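You operate a simulated robot arm through the tools that you are given. There is no shell and no other tool. Be economical: measure what you need, move in short steps, check, and stop when the job is done.

Carry out the task below with a simulated robot arm. There is one attempt and no reset: what you move stays moved.

TASK
Give the black beaker 2 shots of flour, then one of bran.
Fine: it stays in the filler's holder, the filler slide on bran.

It is judged by the outcome, as a careful person would: the job done as asked, and still so three seconds after it is handed in. It fails if anything else is knocked over, pushed out of place, dropped, spilled or broken.

THE ROBOT
A 7-joint arm with a two-finger parallel gripper, fixed in place. Base frame: the origin is at the foot of the arm, x ahead of it, y to its left, z up. Units: cm, degrees, N and s.
With the tool pointing down near the work surface it reaches from about 30 to 70 cm from the base axis. Its first joint turns from -66.0 to 66.0 degrees. Payload 1.57 kg.
The tool frame sits at the grasp point between the pads (the TCP): z along the fingers, y along the line on which they close. The tips reach 3 cm beyond it. Largest opening 11 cm; finger width 2.4, thickness 1.2; the body of the gripper, 4.8 by 11.2 cm, starts 7.8 cm behind the TCP.
Orientation is that of the tool frame in the base frame, as a unit quaternion [w, x, y, z]. With the fingers straight down and closing along the base's y, the tool's x points along the base's -x, its y along +y and its z along -z.

THE INTERFACE
- The arm moves only by the tool send_rows. Its argument "deltas" is a list of rows, each a list of 7 numbers: the shift along the tool's x, y, z in units of 100 mm (1.0 is 100 mm), then the turn, a rotation vector about the tool's x, y, z in units of 120 degrees (1.0 is 120 degrees), then the gripper command, from -1 (shut) to 1 (fully open), values between in proportion. In form: [[x, y, z, wx, wy, wz, gripper], ...]. A call has 1 to 12 rows; each row is the pose to reach, as a shift and turn from the pose commanded when the call began, along the tool's axes at that moment. A call with a number of a shift or a turn outside -1 to 1 is refused whole. Rows are played at 5 a second. More than 5 cm and 8.6 degrees between two rows, or a gripper value outside its range, and nothing of the call is played. Where a pose cannot be reached the arm comes as near as it can. A force on the tool above 60 N (or 10 N above the force at the start of the call, whichever is more), or a blocked arm, ends the call early, and 0.2 s more pass. The fingers move at their own pace (about 10.8 cm/s each) and stop on an object; they squeeze with about 33 N. The grip force told is the motor's: it shows also when the fingers shut on nothing. Time passes only in rows, and 0.2 s behind the last, so rows that repeat a pose let the fingers close. The reply holds the time, the measured pose of the TCP, the force on the tool along the base axes, the opening and the grip force, in the units named above and with some noise, with the torque about the TCP (base axes, N m) and any sound that the robot's microphone picked up.
- Cameras (640 x 400 px; columns grow to the right, rows downward): "scene" is fixed at [16.24, -38.8, 140.83]; the picture's right is [0.80, -0.59, 0.00], its down [-0.32, -0.44, -0.84] and it looks along [0.50, 0.67, -0.55] (base axes); focal length 310 px, centre (320, 200). "wrist" rides on the gripper at [7, 1.6, -14.1] in the tool frame; the picture's right is [-0.23, 0.97, 0.00], its down [-0.86, -0.20, -0.48] and it looks along [-0.47, -0.11, 0.88] (tool axes); focal length 222 px, centre (320, 200). There is no depth. A picture from a camera that has moved, and an enlarged one, comes with that camera's place and axes in the base frame and with its lens.
- camera(camera): a new picture of that camera. It takes no simulated time.
- inspect(camera, box): a new picture of the part [left, top, right, bottom] of that camera's present view, enlarged. It takes no simulated time.
- finish_job(): hands the job in; it is judged then, once.

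Go step by step. Nothing tells you positions but the pictures and the camera data: compare them with the known pose of the tool, close in by small moves and look again before you grip or let go. The budget is 120 turns and 64 pictures, counting those below and the enlarged ones. Unless the task says otherwise, let go and move clear before handing in.

The tools are called as a command line: name --pt "numbers of a row" for each row, then --argument value for the rest, lists and objects as JSON in quotes. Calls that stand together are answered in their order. send_rows: Moves the arm, as the interface text tells. Its arguments: {"type":"object","properties":{"deltas":{"type":"array","items":{"type":"array","items":{"type":"number"}}}},"required":["deltas"]} The other tools are called the same way: camera (camera) takes a picture; inspect (camera, box) takes an enlarged picture of a part of a camera's view; finish_job () hands the job in.

At the start:

```text
t: 0.0
ee_pos: [34.01, -1.53, 122.72]
tool_rot: [0.0, 0.0, 1.0, -0.001]
contact_force: [-0.4, -0.3, 0.1]
wrist_torque: [-0.01, -0.01, 0.0]
width: 11.01
grip_force: 0.1
```

scene: 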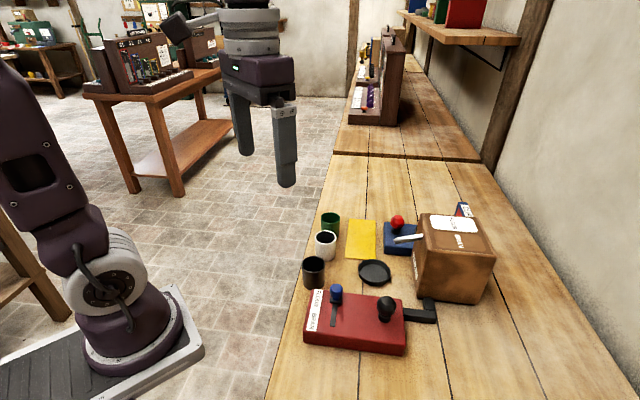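
wrist: 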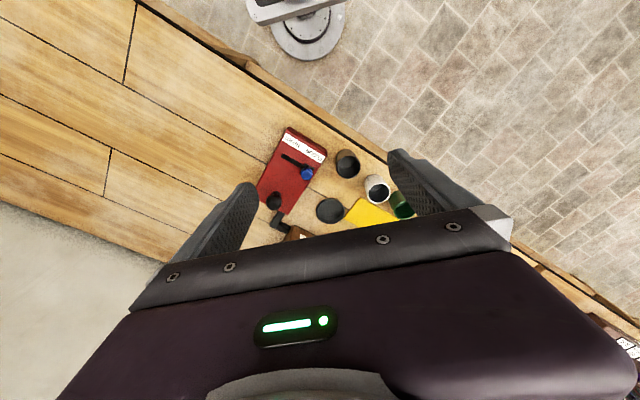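

I see a red machine with a blue slide knob and a black lever knob, three cups (black, white, green), and other stuff. Zooming in to read the labels first.

inspect --camera "scene" --box '[290, 260, 450, 360]'

inspect --camera "scene" --box '[300, 190, 500, 315]'

inspect --camera "wrist" --box '[240, 110, 420, 240]'

```text
4.00 times, centred on (370, 310) of scene
camera zoom: at [16.24, -38.8, 140.83], right [0.8, -0.59, 0.0], down [-0.32, -0.44, -0.84], along [0.5, 0.67, -0.55], focal length 1238 px, centre (120, -240)
```

zoom: 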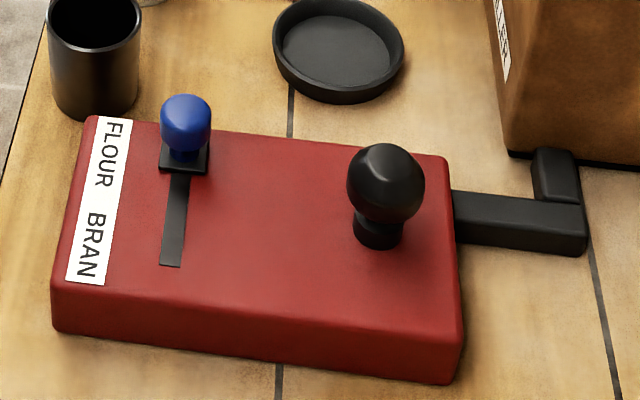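

```text
3.20 times, centred on (400, 252) of scene
camera zoom: at [16.24, -38.8, 140.83], right [0.8, -0.59, 0.0], down [-0.32, -0.44, -0.84], along [0.5, 0.67, -0.55], focal length 990 px, centre (64, 32)
```

zoom: 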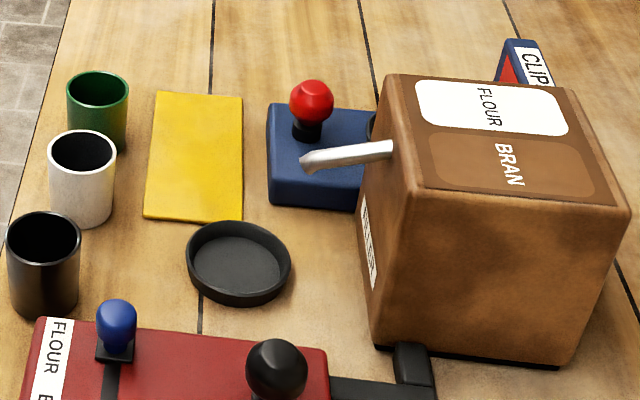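

```text
3.08 times, centred on (330, 175) of wrist
camera zoom: at [26.98, 0.07, 136.84], right [0.23, 0.97, 0.0], down [0.86, -0.2, 0.48], along [0.47, -0.11, -0.88], focal length 684 px, centre (289, 277)
```

zoom: 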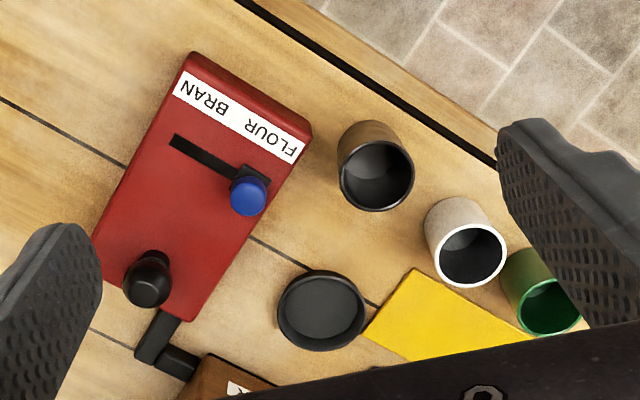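

The red box is the filler control (slide on FLOUR, black knob for dosing); the table is at roughly z=84. The dish in front of the spout is probably the holder. I'll move closer for a better look.

send_rows --pt "-0.25 0 0.25 0 0 0 1" --pt "-0.5 0 0.5 0 0 0 1" --pt "-0.75 0 0.75 0 0 0 1" --pt "-1 0 1 0 0 0 1" --pt "-1 0 1 0 0 0 1"

camera --camera "wrist"

```text
t: 1.2
ee_pos: [43.92, -1.52, 112.53]
tool_rot: [0.001, 0.0, 1.0, 0.0]
contact_force: [-0.4, 0.0, 0.0]
wrist_torque: [-0.01, 0.01, 0.03]
width: 11.03
grip_force: 0.0
```

```text
58 pictures are left
camera wrist: at [37.05, 0.08, 126.76], right [0.23, 0.97, 0.0], down [0.85, -0.2, 0.48], along [0.47, -0.11, -0.88], focal length 222 px, centre (320, 200)
```

wrist: 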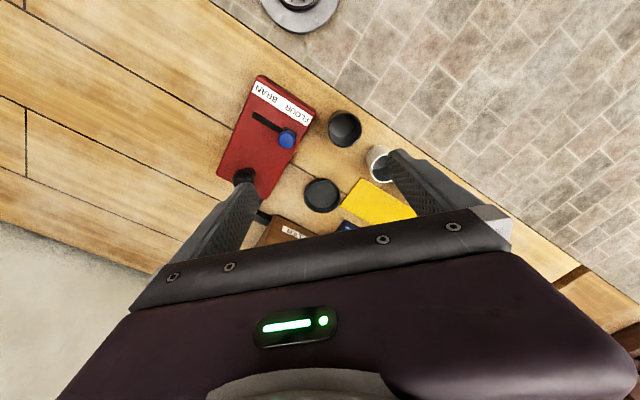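

The gripper hides the spout region, so I move further over and closer for a better look.

send_rows --pt "-0.3 -0.1 0.0 0 0 0 1" --pt "-0.6 -0.2 0.0 0 0 0 1" --pt "-0.95 -0.3 0.0 0 0 0 1" --pt "-0.95 -0.3 0.0 0 0 0 1"

inspect --camera "wrist" --box '[200, 60, 440, 210]'

inspect --camera "scene" --box '[350, 210, 450, 290]'

```text
t: 2.2
ee_pos: [53.61, -4.51, 112.73]
tool_rot: [0.0, 0.0, 1.0, -0.001]
contact_force: [-0.9, 0.3, -0.2]
wrist_torque: [0.01, 0.0, 0.0]
width: 10.99
grip_force: 0.0
```

```text
2.67 times, centred on (320, 135) of wrist
camera zoom: at [46.54, -2.91, 126.83], right [0.23, 0.97, 0.0], down [0.86, -0.2, 0.48], along [0.47, -0.11, -0.88], focal length 592 px, centre (320, 373)
```

zoom: 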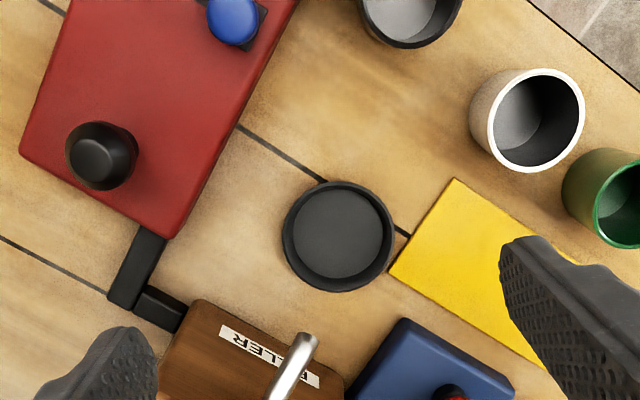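

```text
5.00 times, centred on (400, 250) of scene
camera zoom: at [16.24, -38.8, 140.83], right [0.8, -0.59, 0.0], down [-0.32, -0.44, -0.84], along [0.5, 0.67, -0.55], focal length 1548 px, centre (-80, -50)
```

zoom: 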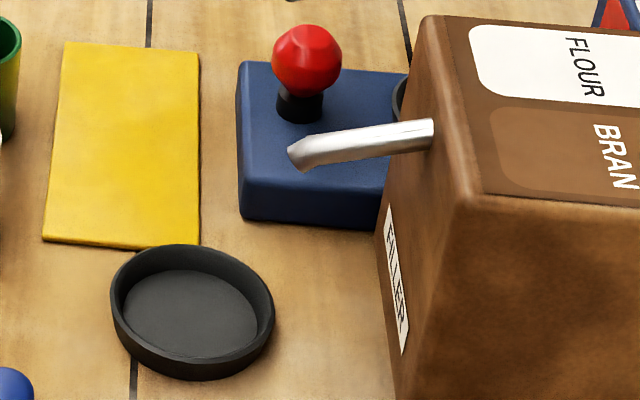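

The brown box is labelled FILLER, its spout tip at about (60,-7,96), dish centre at about (58.8,-4.1). I'll look behind the blue box and at the dish from another viewpoint.

send_rows --pt "-0.3 0.1 0.0 0 0 0 1" --pt "-0.6 0.2 0.0 0 0 0 1" --pt "-0.9 0.2 0.0 0 0 0 1" --pt "-0.9 0.2 0.0 0 0 0 1"

inspect --camera "wrist" --box '[200, 0, 440, 210]'

```text
t: 3.2
ee_pos: [62.53, -2.53, 112.65]
tool_rot: [-0.001, 0.0, 1.0, 0.0]
contact_force: [-0.2, -0.4, 0.1]
wrist_torque: [0.0, 0.04, 0.0]
width: 11.0
grip_force: 0.0
```

```text
1.90 times, centred on (320, 105) of wrist
camera zoom: at [55.54, -0.93, 126.76], right [0.23, 0.97, 0.0], down [0.86, -0.2, 0.48], along [0.47, -0.11, -0.88], focal length 423 px, centre (320, 381)
```

zoom: 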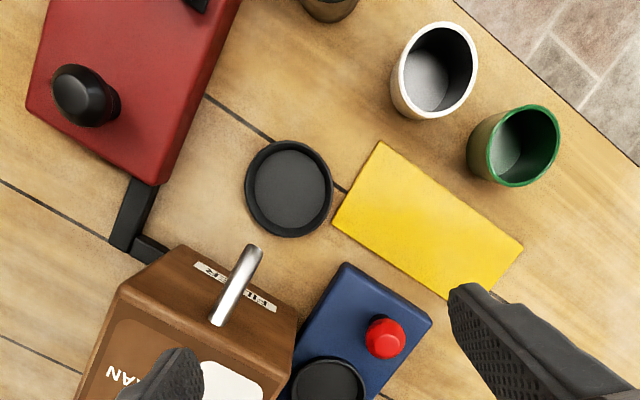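

The dish in front of the spout is the filler's holder; the blue unit has its own. I head back towards the black beaker (≈(45,2.3)), turning 45° so that I close parallel to the filler's face.

send_rows --pt "0.16 0.04 0 0 0 0.0625 1" --pt "0.32 0.08 0 0 0 0.125 1" --pt "0.48 0.12 0 0 0 0.1875 1" --pt "0.64 0.16 0 0 0 0.25 1" --pt "0.8 0.2 0 0 0 0.3125 1" --pt "0.95 0.25 0 0 0 0.375 1" --pt "0.95 0.25 0 0 0 0.375 1"

```text
t: 4.8
ee_pos: [52.91, -0.11, 112.74]
tool_rot: [0.0, 0.383, 0.924, 0.0]
contact_force: [0.1, 0.0, -0.2]
wrist_torque: [0.0, 0.05, -0.02]
width: 10.98
grip_force: 0.1
```

Now tilt the tool 20° (body leaning away from the filler), heading to above the beaker.

send_rows --pt "0.19 -0.1 0.17 0 -0.0417 0 0.6" --pt "0.37 -0.2 0.35 0 -0.0833 0 0.6" --pt "0.56 -0.3 0.5 0 -0.125 0 0.6" --pt "0.742 -0.403 0.7 0 -0.1667 0 0.6" --pt "0.742 -0.403 0.7 0 -0.1667 0 0.6"

camera --camera "wrist"

camera --camera "scene"

```text
t: 6.0
ee_pos: [44.86, 2.33, 105.74]
tool_rot: [0.16, 0.377, 0.91, -0.066]
contact_force: [0.2, 0.2, -0.3]
wrist_torque: [0.0, 0.03, -0.04]
width: 8.79
grip_force: 0.0
```

```text
54 pictures are left
camera wrist: at [37.91, 11.58, 116.61], right [0.84, 0.54, 0.08], down [0.31, -0.59, 0.74], along [0.45, -0.6, -0.67], focal length 222 px, centre (320, 200)
```

wrist: 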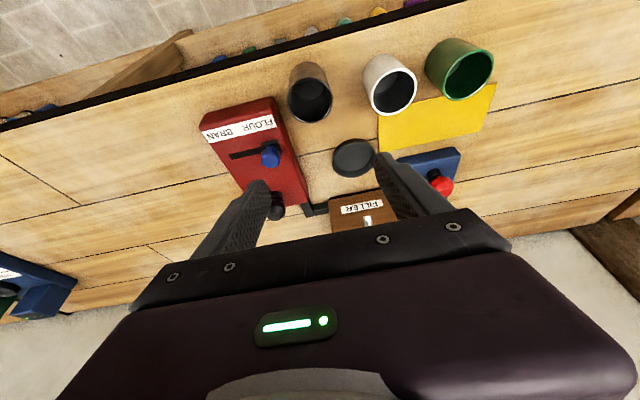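

```text
53 pictures are left
```

scene: 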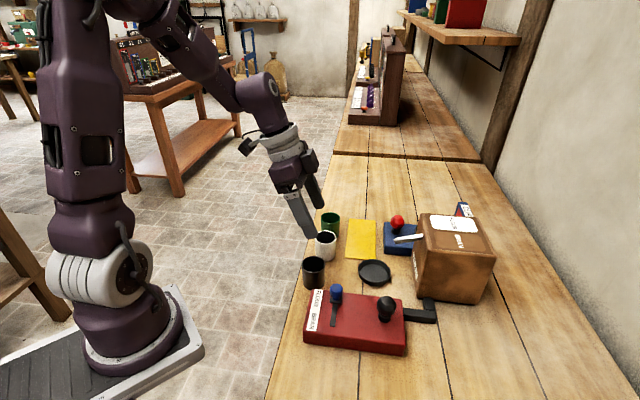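

The beaker's rim centre re-measures at (45.4, 2.3, 90). I lower halfway, directly above it, and check.

send_rows --pt "0.08 0.012 0.26 0 0 0 0.5" --pt "0.16 0.025 0.51 0 0 0 0.5" --pt "0.235 0.037 0.766 0 0 0 0.5" --pt "0.235 0.037 0.766 0 0 0 0.5"

camera --camera "wrist"

inspect --camera "scene" --box '[260, 180, 420, 300]'

```text
t: 7.0
ee_pos: [45.5, 2.47, 97.71]
tool_rot: [0.161, 0.377, 0.91, -0.067]
contact_force: [0.5, -0.4, 0.0]
wrist_torque: [0.05, 0.02, -0.01]
width: 8.23
grip_force: 0.0
```

```text
52 pictures are left
camera wrist: at [38.5, 11.55, 108.61], right [0.84, 0.54, 0.08], down [0.31, -0.59, 0.74], along [0.44, -0.6, -0.67], focal length 222 px, centre (320, 200)
```

wrist: 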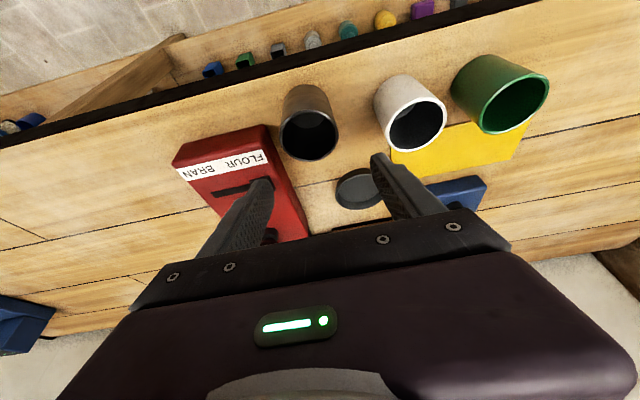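

```text
3.33 times, centred on (340, 240) of scene
camera zoom: at [16.24, -38.8, 140.83], right [0.8, -0.59, 0.0], down [-0.32, -0.44, -0.84], along [0.5, 0.67, -0.55], focal length 1032 px, centre (253, 67)
```

zoom: 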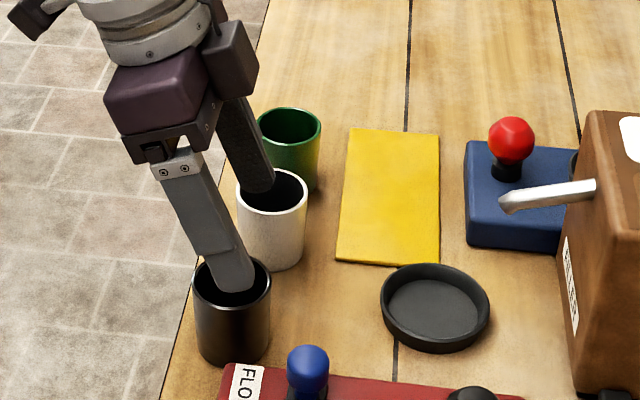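

Alignment is good (beaker at ≈(45.2,2.15)). I go straight down to grip height.

send_rows --pt "0.08 -0.04 0.22 0 0 0 0.5" --pt "0.16 -0.042 0.44 0 0 0 0.5" --pt "0.24 -0.042 0.66 0 0 0 0.5" --pt "0.318 -0.042 0.874 0 0 0 0.5" --pt "0.318 -0.042 0.874 0 0 0 0.5"

camera --camera "wrist"

inspect --camera "scene" --box '[260, 200, 420, 320]'

```text
t: 7.8
ee_pos: [45.21, 1.98, 92.25]
tool_rot: [0.162, 0.377, 0.91, -0.067]
contact_force: [-14.4, 15.6, 46.1]
wrist_torque: [-1.22, 2.14, -1.11]
width: 8.14
grip_force: 0.2
stopped in row 3: the force on the tool passed its limit at 135 N (the readings are from after the stop); the commanded pose is now the measured one
```

```text
50 pictures are left
camera wrist: at [38.18, 11.22, 103.0], right [0.84, 0.54, 0.08], down [0.31, -0.59, 0.74], along [0.45, -0.6, -0.66], focal length 222 px, centre (320, 200)
```

wrist: 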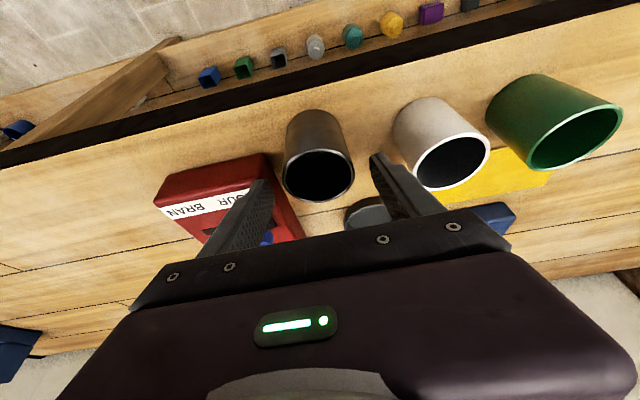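

```text
3.33 times, centred on (340, 260) of scene
camera zoom: at [16.14, -38.75, 140.85], right [0.8, -0.59, 0.0], down [-0.32, -0.44, -0.84], along [0.5, 0.67, -0.55], focal length 1032 px, centre (253, 0)
```

zoom: 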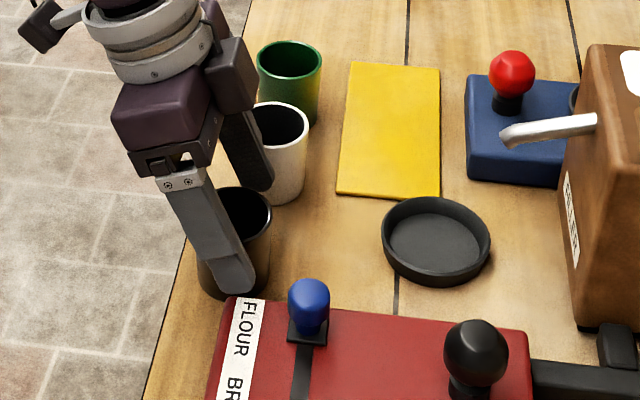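

The near finger touched the red box's edge. I lift straight up and reassess.

send_rows --pt "-0.07 0 -0.19 0 0 0 0.5" --pt "-0.137 0 -0.376 0 0 0 0.5" --pt "-0.205 0 -0.564 0 0 0 0.5" --pt "-0.205 0 -0.564 0 0 0 0.5"

camera --camera "scene"

inspect --camera "scene" --box '[290, 260, 450, 360]'

camera --camera "wrist"

```text
t: 8.8
ee_pos: [45.35, 1.98, 98.03]
tool_rot: [0.161, 0.377, 0.91, -0.067]
contact_force: [0.2, 0.1, 1.5]
wrist_torque: [0.04, -0.04, -0.02]
width: 8.24
grip_force: 0.0
```

```text
48 pictures are left
```

scene: 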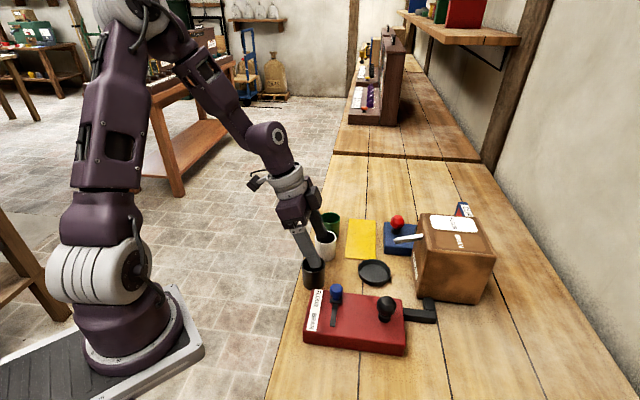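

```text
4.00 times, centred on (370, 310) of scene
camera zoom: at [16.24, -38.8, 140.83], right [0.8, -0.59, 0.0], down [-0.32, -0.44, -0.84], along [0.5, 0.67, -0.55], focal length 1238 px, centre (120, -240)
```

zoom: 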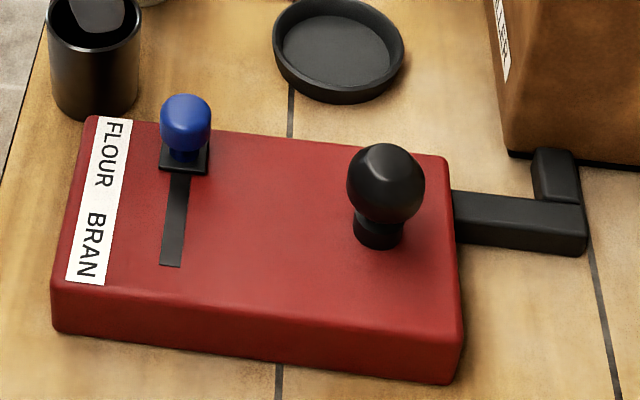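

```text
46 pictures are left
camera wrist: at [38.36, 11.17, 108.86], right [0.84, 0.54, 0.08], down [0.31, -0.59, 0.74], along [0.45, -0.6, -0.66], focal length 222 px, centre (320, 200)
```

wrist: 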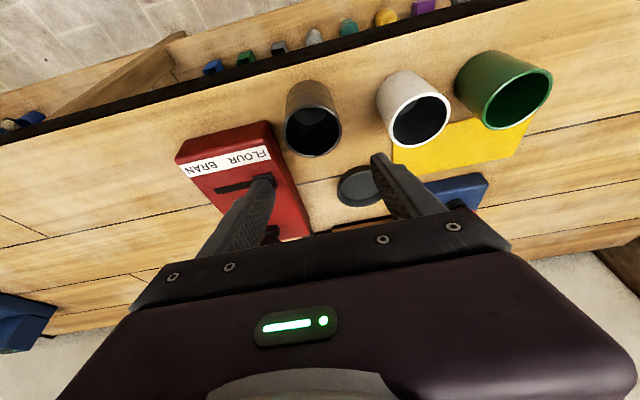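

Nothing was displaced. The red box's corner sits too close to the beaker for this grip direction, so I turn 90° about the vertical to close parallel to the red box's side, and I'll turn back once the beaker is up.

send_rows --pt "-0.03 0 -0.09 -0.0214 0 -0.05875 0.5" --pt "-0.068 0 -0.188 -0.04275 0 -0.1175 0.5" --pt "-0.068 0 -0.188 -0.0641 0 -0.17625 0.5" --pt "-0.068 0 -0.188 -0.0855 0 -0.235 0.5" --pt "-0.068 0 -0.188 -0.1069 0 -0.29375 0.5" --pt "-0.068 0 -0.188 -0.12825 0 -0.3525 0.5" --pt "-0.068 0 -0.188 -0.1496 0 -0.41125 0.5" --pt "-0.068 0 -0.188 -0.171 0 -0.47 0.5" --pt "-0.068 0 -0.188 -0.1924 0 -0.52875 0.5" --pt "-0.068 0 -0.188 -0.21375 0 -0.5875 0.5" --pt "-0.068 0 -0.188 -0.2351 0 -0.64625 0.5" --pt "-0.068 0 -0.188 -0.2565 0 -0.705 0.5"

camera --camera "wrist"

inspect --camera "scene" --box '[260, 180, 420, 300]'

```text
t: 11.4
ee_pos: [45.25, 2.07, 100.1]
tool_rot: [0.161, -0.379, 0.909, 0.066]
contact_force: [0.0, 0.4, 0.9]
wrist_torque: [0.01, -0.01, 0.0]
width: 8.23
grip_force: 0.2
```

```text
45 pictures are left
camera wrist: at [36.01, -4.94, 110.95], right [-0.54, 0.84, 0.07], down [0.59, 0.31, 0.74], along [0.6, 0.45, -0.67], focal length 222 px, centre (320, 200)
```

wrist: 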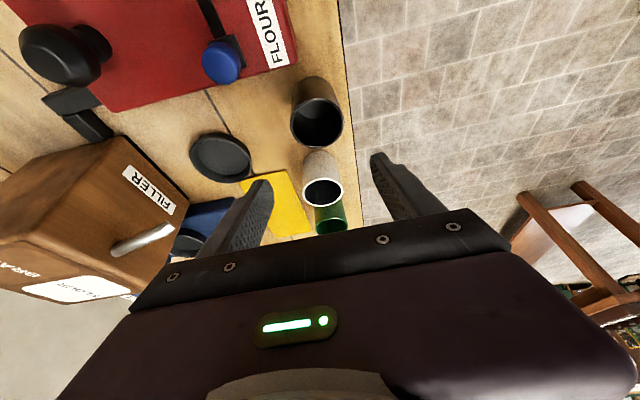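

```text
3.33 times, centred on (340, 240) of scene
camera zoom: at [16.24, -38.8, 140.83], right [0.8, -0.59, 0.0], down [-0.32, -0.44, -0.84], along [0.5, 0.67, -0.55], focal length 1032 px, centre (253, 67)
```

zoom: 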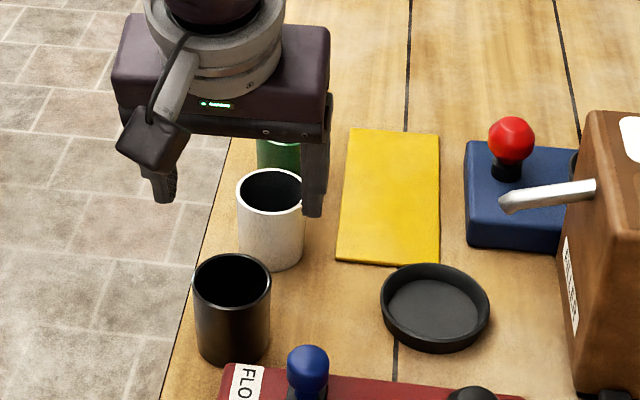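

Now both finger paths are clear of the red box and the mugs. I descend in two stages.

send_rows --pt "0.1 0.014 0.28 0 0 0 0.5" --pt "0.205 0.014 0.564 0 0 0 0.5" --pt "0.255 0.014 0.7 0 0 0 0.5" --pt "0.255 0.014 0.7 0 0 0 0.5"

camera --camera "wrist"

inspect --camera "scene" --box '[260, 200, 420, 320]'

```text
t: 12.4
ee_pos: [45.02, 2.12, 92.46]
tool_rot: [0.161, -0.378, 0.909, 0.065]
contact_force: [0.7, -0.1, -0.5]
wrist_torque: [0.03, -0.04, -0.01]
width: 8.21
grip_force: 0.1
```

```text
43 pictures are left
camera wrist: at [35.85, -4.85, 103.44], right [-0.54, 0.84, 0.08], down [0.59, 0.31, 0.74], along [0.6, 0.44, -0.67], focal length 222 px, centre (320, 200)
```

wrist: 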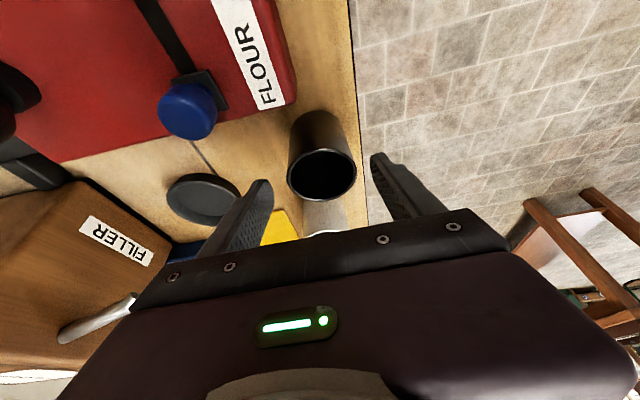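

```text
3.33 times, centred on (340, 260) of scene
camera zoom: at [16.24, -38.8, 140.83], right [0.8, -0.59, 0.0], down [-0.32, -0.44, -0.84], along [0.5, 0.67, -0.55], focal length 1032 px, centre (253, 0)
```

zoom: 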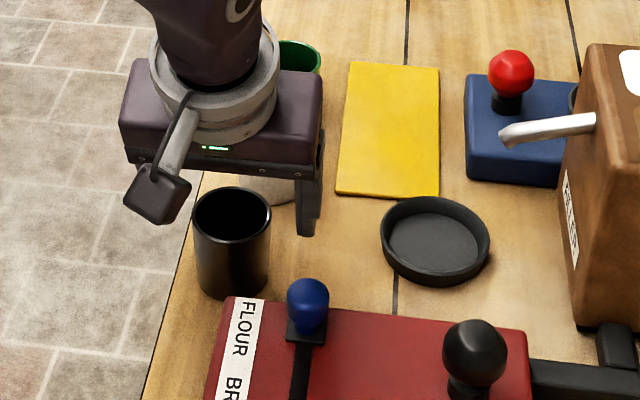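

Well centred; final descent to grip height.

send_rows --pt "0.03 0.0 0.13 0 0 0 0.5" --pt "0.07 0.0 0.26 0 0 0 0.5" --pt "0.11 0.0 0.39 0 0 0 0.5" --pt "0.11 0.0 0.39 0 0 0 0.5"

camera --camera "wrist"

```text
t: 13.4
ee_pos: [45.23, 2.16, 88.58]
tool_rot: [0.16, -0.378, 0.909, 0.066]
contact_force: [-1.2, -1.1, 0.6]
wrist_torque: [-0.02, 0.05, -0.02]
width: 8.24
grip_force: 0.2
```

```text
41 pictures are left
camera wrist: at [36.06, -4.67, 99.43], right [-0.54, 0.84, 0.08], down [0.59, 0.31, 0.74], along [0.6, 0.44, -0.67], focal length 222 px, centre (320, 200)
```

wrist: 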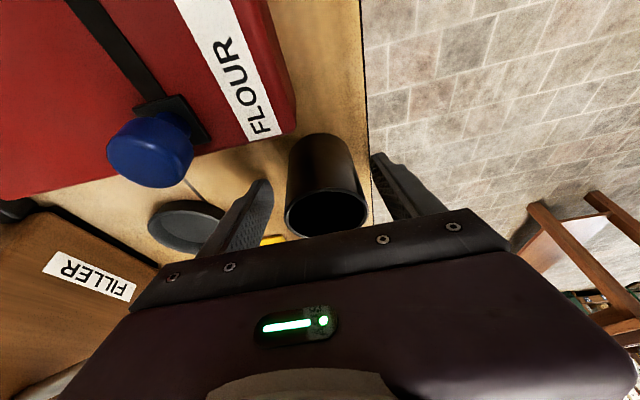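

The beaker is between the pads; closing.

send_rows --pt "0 0 0 0 0 0 0" --pt "0 0 0 0 0 0 -0.3" --pt "0 0 0 0 0 0 -1" --pt "0 0 0 0 0 0 -1" --pt "0 0 0 0 0 0 -1"

```text
t: 14.6
ee_pos: [45.21, 2.19, 88.52]
tool_rot: [0.161, -0.377, 0.91, 0.066]
contact_force: [0.7, 0.6, -0.2]
wrist_torque: [0.01, -0.02, 0.01]
width: 5.27
grip_force: 32.9
```

Gripped at 5.3 cm. Lift straight up.

send_rows --pt "-0.05 0 -0.14 0 0 0 -1" --pt "-0.1 0 -0.28 0 0 0 -1" --pt "-0.2 0 -0.55 0 0 0 -1" --pt "-0.308 0 -0.846 0 0 0 -1" --pt "-0.34 0 -0.94 0 0 0 -1" --pt "-0.34 0 -0.94 0 0 0 -1"

camera --camera "scene"

```text
t: 16.0
ee_pos: [45.27, 2.19, 98.51]
tool_rot: [0.161, -0.378, 0.909, 0.067]
contact_force: [0.0, 0.6, -1.8]
wrist_torque: [0.0, 0.01, 0.0]
width: 5.28
grip_force: 33.0
```

```text
40 pictures are left
```

scene: 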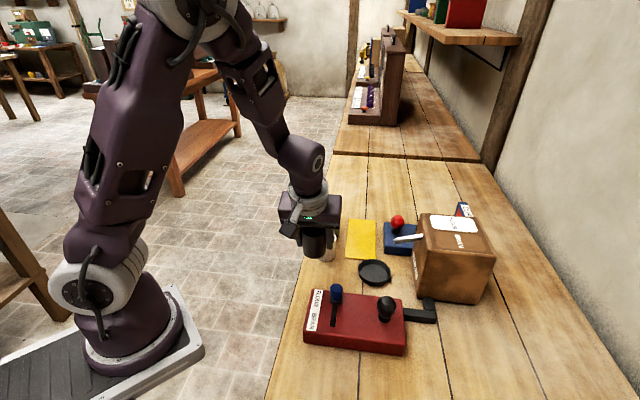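

The beaker is held. I turn back 90° and move toward a staging point in front of the holder.

send_rows --pt "-0.039 -0.062 0.005 0.0214 0 0.05875 -1" --pt "-0.078 -0.124 0.01 0.04275 0 0.1175 -1" --pt "-0.116 -0.185 0.016 0.0641 0 0.17625 -1" --pt "-0.155 -0.247 0.021 0.0855 0 0.235 -1" --pt "-0.194 -0.309 0.026 0.1069 0 0.29375 -1" --pt "-0.233 -0.371 0.031 0.12825 0 0.3525 -1" --pt "-0.272 -0.433 0.037 0.1496 0 0.41125 -1" --pt "-0.31 -0.495 0.042 0.171 0 0.47 -1" --pt "-0.349 -0.556 0.047 0.1924 0 0.52875 -1" --pt "-0.388 -0.618 0.052 0.21375 0 0.5875 -1" --pt "-0.427 -0.68 0.058 0.2351 0 0.64625 -1" --pt "-0.466 -0.742 0.063 0.2565 0 0.705 -1"

camera --camera "wrist"

inspect --camera "scene" --box '[290, 180, 450, 300]'

```text
t: 18.6
ee_pos: [53.9, 0.25, 99.62]
tool_rot: [0.163, 0.377, 0.909, -0.067]
contact_force: [0.5, 0.0, -1.4]
wrist_torque: [0.03, -0.01, 0.0]
width: 5.27
grip_force: 32.6
```

```text
39 pictures are left
camera wrist: at [46.9, 9.48, 110.42], right [0.84, 0.54, 0.08], down [0.31, -0.59, 0.74], along [0.45, -0.6, -0.66], focal length 222 px, centre (320, 200)
```

wrist: 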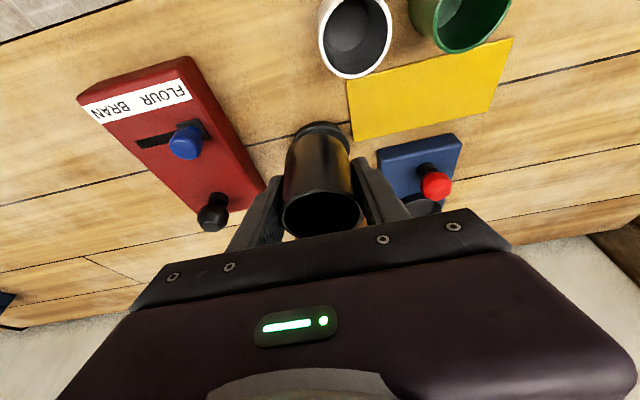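

```text
3.33 times, centred on (370, 240) of scene
camera zoom: at [16.24, -38.8, 140.83], right [0.8, -0.59, 0.0], down [-0.32, -0.44, -0.84], along [0.5, 0.67, -0.55], focal length 1032 px, centre (153, 67)
```

zoom: 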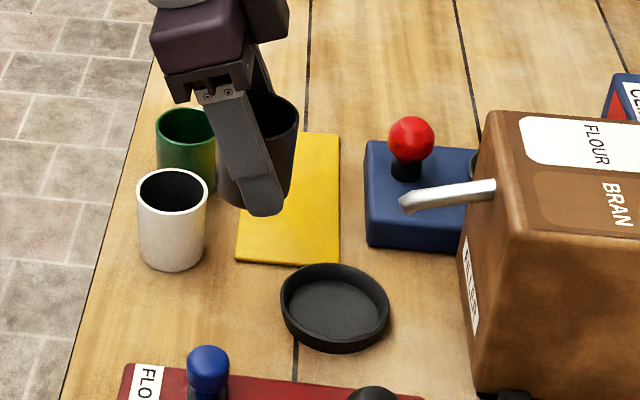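

Held well. I descend at the staging spot, then slide in toward the holder and stop a little short to check.

send_rows --pt "0.09 0 0.24 0 0 0 -1" --pt "0.18 0 0.48 0 0 0 -1" --pt "0.26 0 0.714 0 0 0 -1" --pt "0.12 0.007 0.764 0 0 0 -1" --pt "-0.01 0.014 0.813 0 0 0 -1" --pt "-0.15 0.021 0.863 0 0 0 -1" --pt "-0.284 0.028 0.912 0 0 0 -1" --pt "-0.284 0.028 0.912 0 0 0 -1"

camera --camera "wrist"

inspect --camera "scene" --box '[320, 200, 440, 300]'

```text
t: 20.4
ee_pos: [58.14, -3.53, 91.87]
tool_rot: [0.162, 0.376, 0.91, -0.067]
contact_force: [-0.2, -0.3, -1.5]
wrist_torque: [0.0, -0.01, 0.01]
width: 5.26
grip_force: 33.3
```

```text
37 pictures are left
camera wrist: at [51.17, 5.57, 102.81], right [0.84, 0.54, 0.08], down [0.31, -0.59, 0.74], along [0.45, -0.6, -0.66], focal length 222 px, centre (320, 200)
```

wrist: 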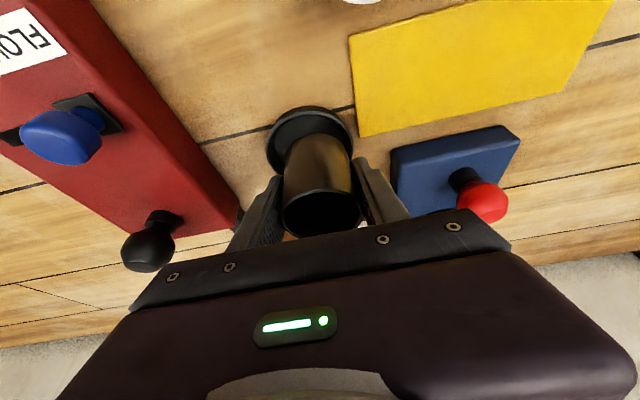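

```text
4.00 times, centred on (380, 250) of scene
camera zoom: at [16.24, -38.8, 140.83], right [0.8, -0.59, 0.0], down [-0.32, -0.44, -0.84], along [0.5, 0.67, -0.55], focal length 1238 px, centre (80, 0)
```

zoom: 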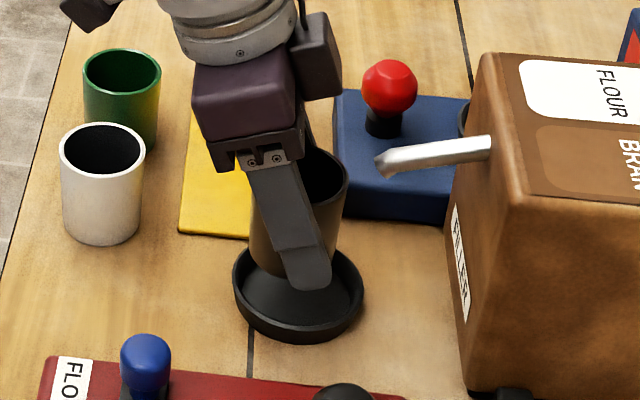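

Close. I'll zoom in to measure the offset between beaker and dish.

inspect --camera "wrist" --box '[250, 90, 370, 190]'

inspect --camera "scene" --box '[370, 235, 420, 295]'

```text
4.00 times, centred on (310, 140) of wrist
camera zoom: at [51.17, 5.57, 102.81], right [0.84, 0.54, 0.08], down [0.31, -0.59, 0.74], along [0.45, -0.6, -0.66], focal length 888 px, centre (360, 440)
```

zoom: 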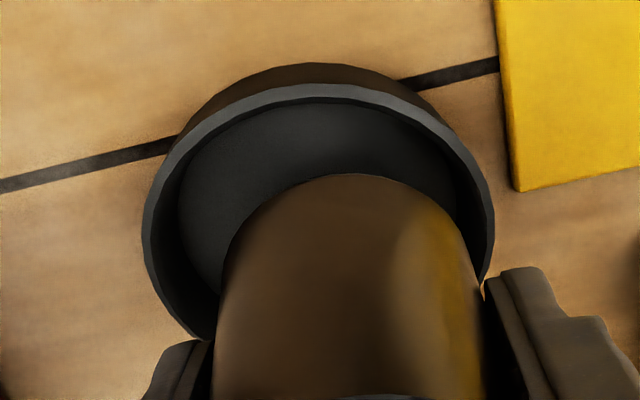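

```text
6.67 times, centred on (395, 265) of scene
camera zoom: at [16.24, -38.8, 140.83], right [0.8, -0.59, 0.0], down [-0.32, -0.44, -0.84], along [0.5, 0.67, -0.55], focal length 2064 px, centre (-180, -233)
```

zoom: 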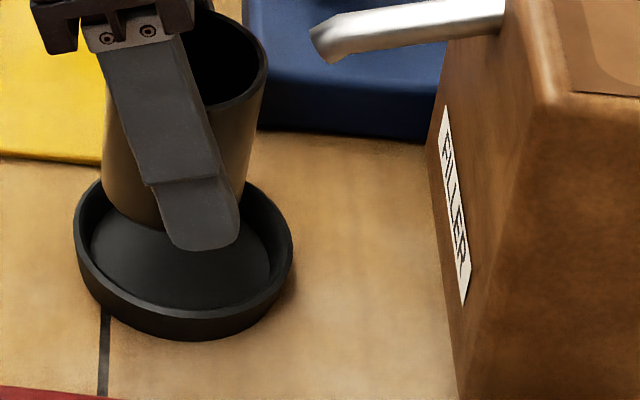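

Both views put the dish centre about 0.7 cm toward -y from the beaker axis. I correct, lower 1 cm and look again.

send_rows --pt "-0.02 -0.027 0.05 0 0 0 -1" --pt "-0.004 -0.054 0.108 0 0 0 -1" --pt "-0.004 -0.054 0.108 0 0 0 -1"

inspect --camera "wrist" --box '[250, 90, 370, 190]'

inspect --camera "scene" --box '[350, 225, 430, 295]'

```text
t: 21.2
ee_pos: [58.06, -4.34, 91.01]
tool_rot: [0.162, 0.376, 0.91, -0.067]
contact_force: [1.0, 0.8, -1.3]
wrist_torque: [-0.02, 0.0, 0.04]
width: 5.27
grip_force: 33.1
```

```text
4.00 times, centred on (310, 140) of wrist
camera zoom: at [51.09, 4.89, 101.85], right [0.84, 0.54, 0.08], down [0.31, -0.59, 0.74], along [0.45, -0.6, -0.66], focal length 888 px, centre (360, 440)
```

zoom: 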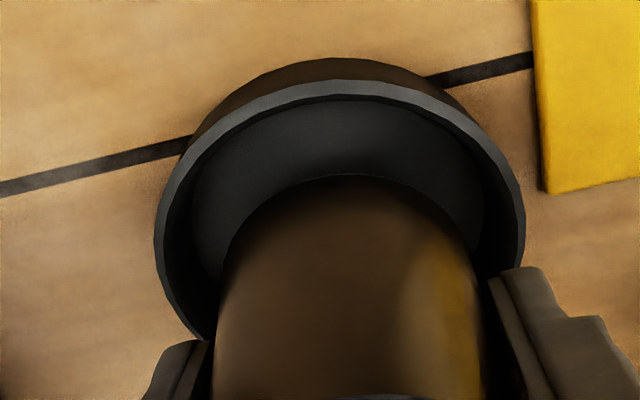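

```text
5.71 times, centred on (390, 260) of scene
camera zoom: at [16.24, -38.8, 140.83], right [0.8, -0.59, 0.0], down [-0.32, -0.44, -0.84], along [0.5, 0.67, -0.55], focal length 1769 px, centre (-80, -143)
```

zoom: 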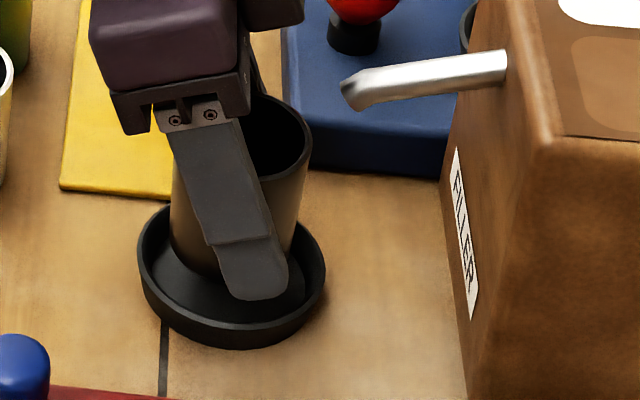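

Nearly concentric now. I lower into the dish.

send_rows --pt "0.017 -0.012 0.047 0 0 0 -1" --pt "0.034 -0.012 0.094 0 0 0 -1" --pt "0.051 -0.012 0.141 0 0 0 -1" --pt "0.058 -0.012 0.16 0 0 0 -1" --pt "0.058 -0.012 0.16 0 0 0 -1"

inspect --camera "scene" --box '[350, 225, 430, 295]'

inspect --camera "wrist" --box '[250, 90, 370, 190]'

```text
t: 22.1
ee_pos: [58.04, -4.46, 89.75]
tool_rot: [0.164, 0.377, 0.909, -0.066]
contact_force: [-14.1, 6.0, 25.1]
wrist_torque: [-0.17, 0.78, -0.18]
width: 5.27
grip_force: 32.8
stopped in row 4: the force on the tool passed its limit at 68 N (the readings are from after the stop); the commanded pose is now the measured one
```

```text
5.71 times, centred on (390, 260) of scene
camera zoom: at [16.16, -38.78, 140.84], right [0.8, -0.59, 0.0], down [-0.32, -0.44, -0.84], along [0.5, 0.67, -0.55], focal length 1769 px, centre (-80, -143)
```

zoom: 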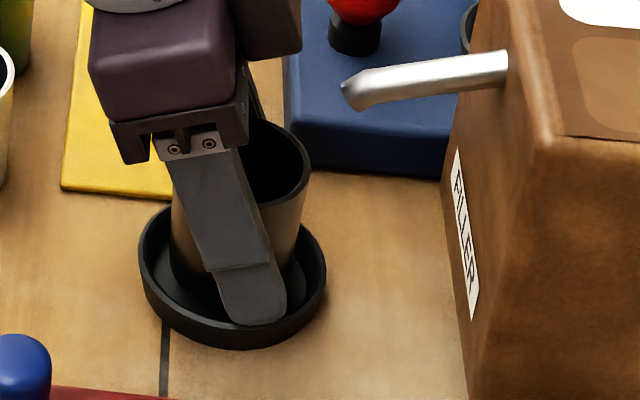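

```text
4.00 times, centred on (310, 140) of wrist
camera zoom: at [50.97, 4.76, 100.63], right [0.84, 0.54, 0.08], down [0.31, -0.59, 0.74], along [0.45, -0.6, -0.66], focal length 888 px, centre (360, 440)
```

zoom: 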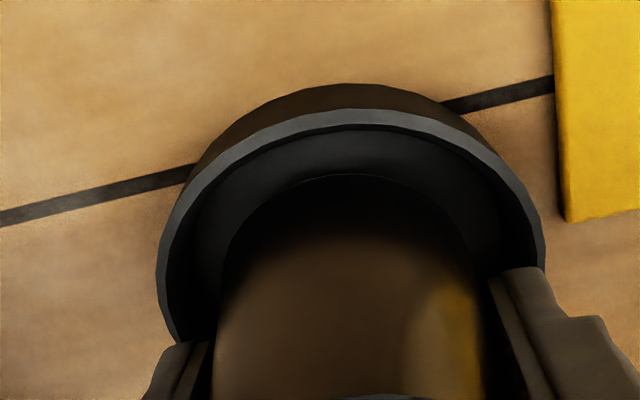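

The fingertips reach the dish rim before the beaker reaches its floor, so I need a higher grip. I'll back out, set the beaker on free table at ≈(53,-1.4) and regrip 1.3 cm higher.

send_rows --pt "-0.04 0 -0.12 0 0 0 -1" --pt "-0.0855 0 -0.235 0 0 0 -1" --pt "0.08 -0.04 -0.295 0 0 0 -1" --pt "0.2 -0.07 -0.335 0 0 0 -1" --pt "0.32 -0.105 -0.38 0 0 0 -1" --pt "0.446 -0.141 -0.429 0 0 0 -1" --pt "0.446 -0.141 -0.429 0 0 0 -1" --pt "0.5 -0.141 -0.29 0 0 0 -1" --pt "0.54 -0.141 -0.17 0 0 0 -1" --pt "0.556 -0.141 -0.127 0 0 0 -1" --pt "0.556 -0.141 -0.127 0 0 0 -1"

inspect --camera "scene" --box '[310, 200, 430, 300]'

```text
t: 24.5
ee_pos: [53.09, -1.51, 89.02]
tool_rot: [0.165, 0.377, 0.909, -0.066]
contact_force: [-8.0, 7.3, 38.2]
wrist_torque: [0.08, -0.77, 0.26]
width: 5.18
grip_force: 33.1
```

```text
4.00 times, centred on (370, 250) of scene
camera zoom: at [16.15, -38.78, 140.84], right [0.8, -0.59, 0.0], down [-0.32, -0.44, -0.84], along [0.5, 0.67, -0.55], focal length 1238 px, centre (120, 0)
```

zoom: 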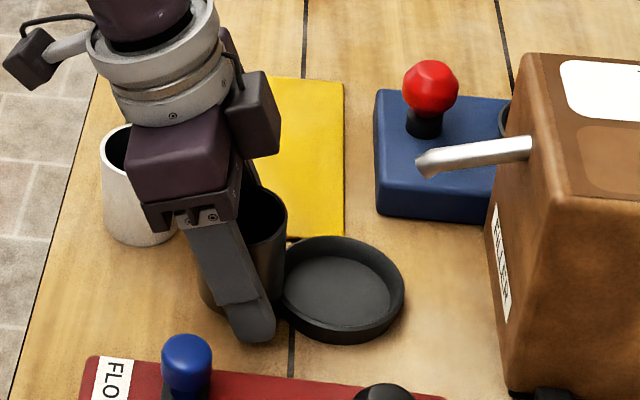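

The spot is too close to the dish and the beaker seems to touch its rim; I lift straight up at once and check the dish.

send_rows --pt "-0.05 0 -0.14 0 0 0 -1" --pt "-0.12 0 -0.33 0 0 0 -1" --pt "-0.137 0 -0.376 0 0 0 -1" --pt "-0.137 0 -0.376 0 0 0 -1"

inspect --camera "scene" --box '[310, 200, 430, 300]'

camera --camera "wrist"

```text
t: 25.5
ee_pos: [53.02, -1.38, 92.97]
tool_rot: [0.163, 0.377, 0.909, -0.066]
contact_force: [0.6, 0.0, -1.2]
wrist_torque: [-0.01, 0.02, 0.02]
width: 5.19
grip_force: 33.1
```

```text
4.00 times, centred on (370, 250) of scene
camera zoom: at [16.24, -38.8, 140.83], right [0.8, -0.59, 0.0], down [-0.32, -0.44, -0.84], along [0.5, 0.67, -0.55], focal length 1238 px, centre (120, 0)
```

zoom: 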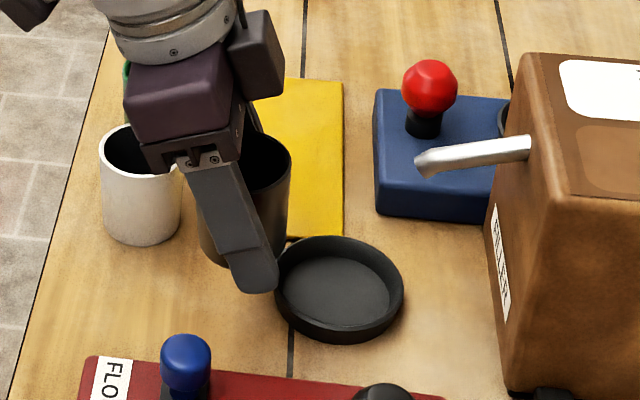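

```text
27 pictures are left
camera wrist: at [46.04, 7.75, 103.78], right [0.84, 0.54, 0.08], down [0.31, -0.59, 0.74], along [0.45, -0.6, -0.66], focal length 222 px, centre (320, 200)
```

wrist: 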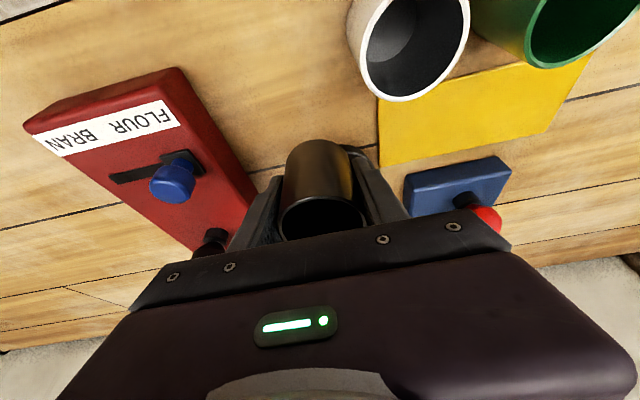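

The dish hasn't moved and the beaker is still held. I'll set it down farther out, at ≈(50.5,0).

send_rows --pt "0.13 -0.039 -0.047 0 0 0 -1" --pt "0.259 -0.078 -0.094 0 0 0 -1" --pt "0.32 -0.078 0.075 0 0 0 -1" --pt "0.365 -0.078 0.197 0 0 0 -1" --pt "0.375 -0.078 0.225 0 0 0 -1" --pt "0.375 -0.078 0.225 0 0 0 -1"

inspect --camera "scene" --box '[310, 210, 390, 310]'

```text
t: 26.9
ee_pos: [50.65, -0.11, 89.51]
tool_rot: [0.163, 0.377, 0.909, -0.066]
contact_force: [0.4, 0.1, -1.7]
wrist_torque: [0.04, -0.01, -0.03]
width: 5.14
grip_force: 32.9
```

```text
4.00 times, centred on (350, 260) of scene
camera zoom: at [16.24, -38.8, 140.83], right [0.8, -0.59, 0.0], down [-0.32, -0.44, -0.84], along [0.5, 0.67, -0.55], focal length 1238 px, centre (200, -40)
```

zoom: 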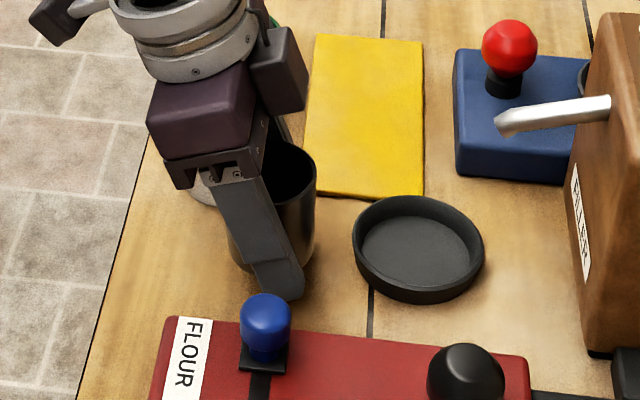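

No contact yet; lowering in small steps.

send_rows --pt "0.01 0 0.028 0 0 0 -1" --pt "0.021 0 0.056 0 0 0 -1" --pt "0.021 0 0.056 0 0 0 -1"

inspect --camera "wrist" --box '[240, 100, 400, 240]'

```text
t: 27.7
ee_pos: [50.62, -0.01, 88.85]
tool_rot: [0.164, 0.376, 0.91, -0.065]
contact_force: [0.3, -0.3, -1.8]
wrist_torque: [0.01, -0.02, 0.01]
width: 5.15
grip_force: 33.6
```

```text
2.86 times, centred on (320, 170) of wrist
camera zoom: at [43.59, 9.15, 99.77], right [0.84, 0.54, 0.08], down [0.31, -0.59, 0.74], along [0.45, -0.6, -0.66], focal length 635 px, centre (320, 286)
```

zoom: 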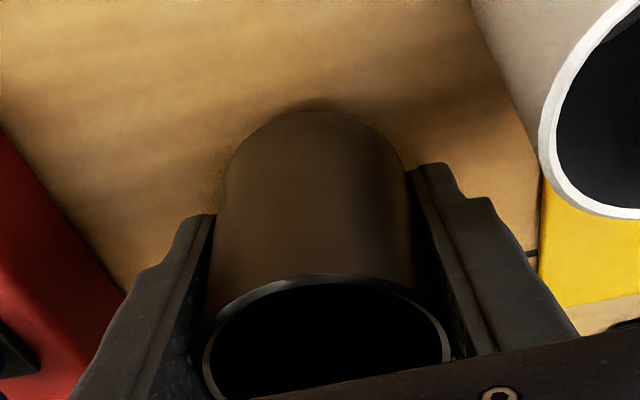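

send_rows --pt "0.008 0 0.022 0 0 0 -1" --pt "0.014 0 0.038 0 0 0 -1" --pt "0.014 0 0.038 0 0 0 -1"

```text
t: 28.5
ee_pos: [50.51, 0.02, 88.52]
tool_rot: [0.164, 0.376, 0.91, -0.066]
contact_force: [-0.5, -0.1, -1.4]
wrist_torque: [0.0, -0.03, 0.02]
width: 5.19
grip_force: 33.1
```

send_rows --pt "0.008 0 0.022 0 0 0 -1" --pt "0.014 0 0.038 0 0 0 -1" --pt "0.014 0 0.038 0 0 0 -1"

```text
t: 29.3
ee_pos: [50.56, 0.01, 88.31]
tool_rot: [0.165, 0.377, 0.909, -0.065]
contact_force: [-11.3, 6.1, 48.6]
wrist_torque: [-0.7, 1.38, -0.49]
width: 5.15
grip_force: 33.1
```

The beaker is on the table. I ease the load and open.

send_rows --pt "-0.005 0 -0.014 0 0 0 -1" --pt "-0.007 0 -0.019 0 0 0 0" --pt "-0.007 0 -0.019 0 0 0 0.3" --pt "-0.007 0 -0.019 0 0 0 0.3" --pt "-0.03 0 -0.08 0 0 0 0.3" --pt "-0.051 0 -0.141 0 0 0 0.3" --pt "-0.051 0 -0.141 0 0 0 0.3"

camera --camera "wrist"

inspect --camera "scene" --box '[310, 210, 390, 310]'

```text
t: 30.9
ee_pos: [50.51, 0.02, 89.46]
tool_rot: [0.163, 0.377, 0.91, -0.066]
contact_force: [0.1, 0.1, 0.9]
wrist_torque: [-0.02, 0.01, 0.01]
width: 7.13
grip_force: 0.0
```

```text
24 pictures are left
camera wrist: at [43.56, 9.17, 100.43], right [0.84, 0.54, 0.08], down [0.31, -0.59, 0.74], along [0.45, -0.6, -0.66], focal length 222 px, centre (320, 200)
```

wrist: 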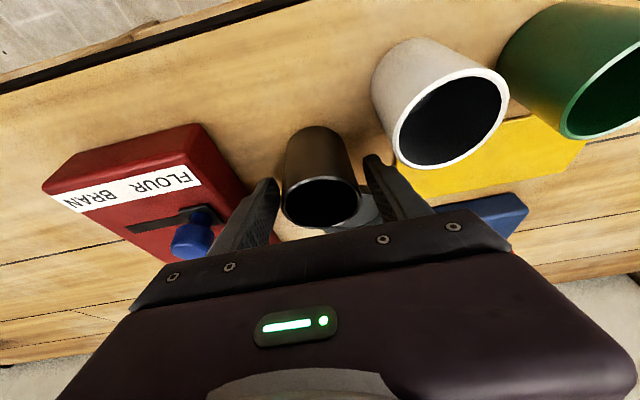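

```text
4.00 times, centred on (350, 260) of scene
camera zoom: at [16.24, -38.8, 140.83], right [0.8, -0.59, 0.0], down [-0.32, -0.44, -0.84], along [0.5, 0.67, -0.55], focal length 1238 px, centre (200, -40)
```

zoom: 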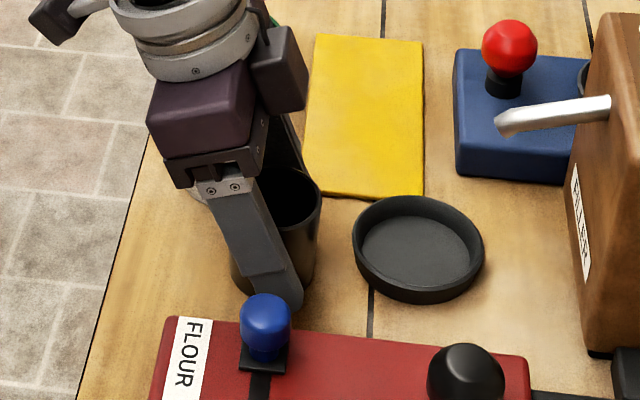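

Beaker stands upright, rim about z 90.8. I raise a bit more (total 1.9 cm higher grip) and close again.

send_rows --pt "-0.024 0 -0.066 0 0 0 0.3" --pt "-0.024 0 -0.066 0 0 0 0" --pt "-0.024 0 -0.066 0 0 0 -0.4" --pt "-0.024 0 -0.066 0 0 0 -1" --pt "-0.024 0 -0.066 0 0 0 -1" --pt "-0.024 0 -0.066 0 0 0 -1"

camera --camera "wrist"

```text
t: 32.3
ee_pos: [50.55, 0.08, 90.26]
tool_rot: [0.163, 0.377, 0.909, -0.066]
contact_force: [-0.2, -1.1, 7.0]
wrist_torque: [-0.08, 0.12, 0.05]
width: 5.11
grip_force: 32.8
```

```text
22 pictures are left
camera wrist: at [43.51, 9.16, 101.14], right [0.84, 0.54, 0.08], down [0.31, -0.59, 0.74], along [0.45, -0.6, -0.66], focal length 222 px, centre (320, 200)
```

wrist: 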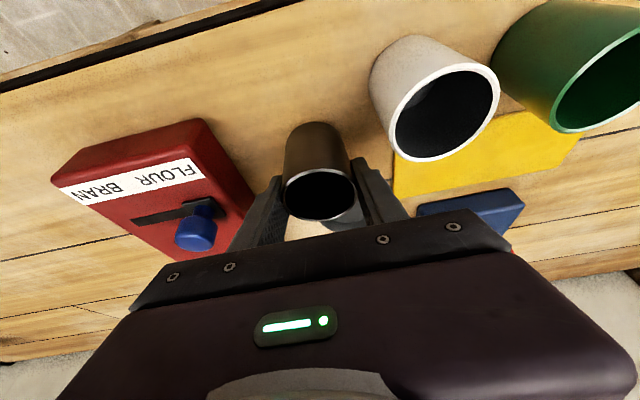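

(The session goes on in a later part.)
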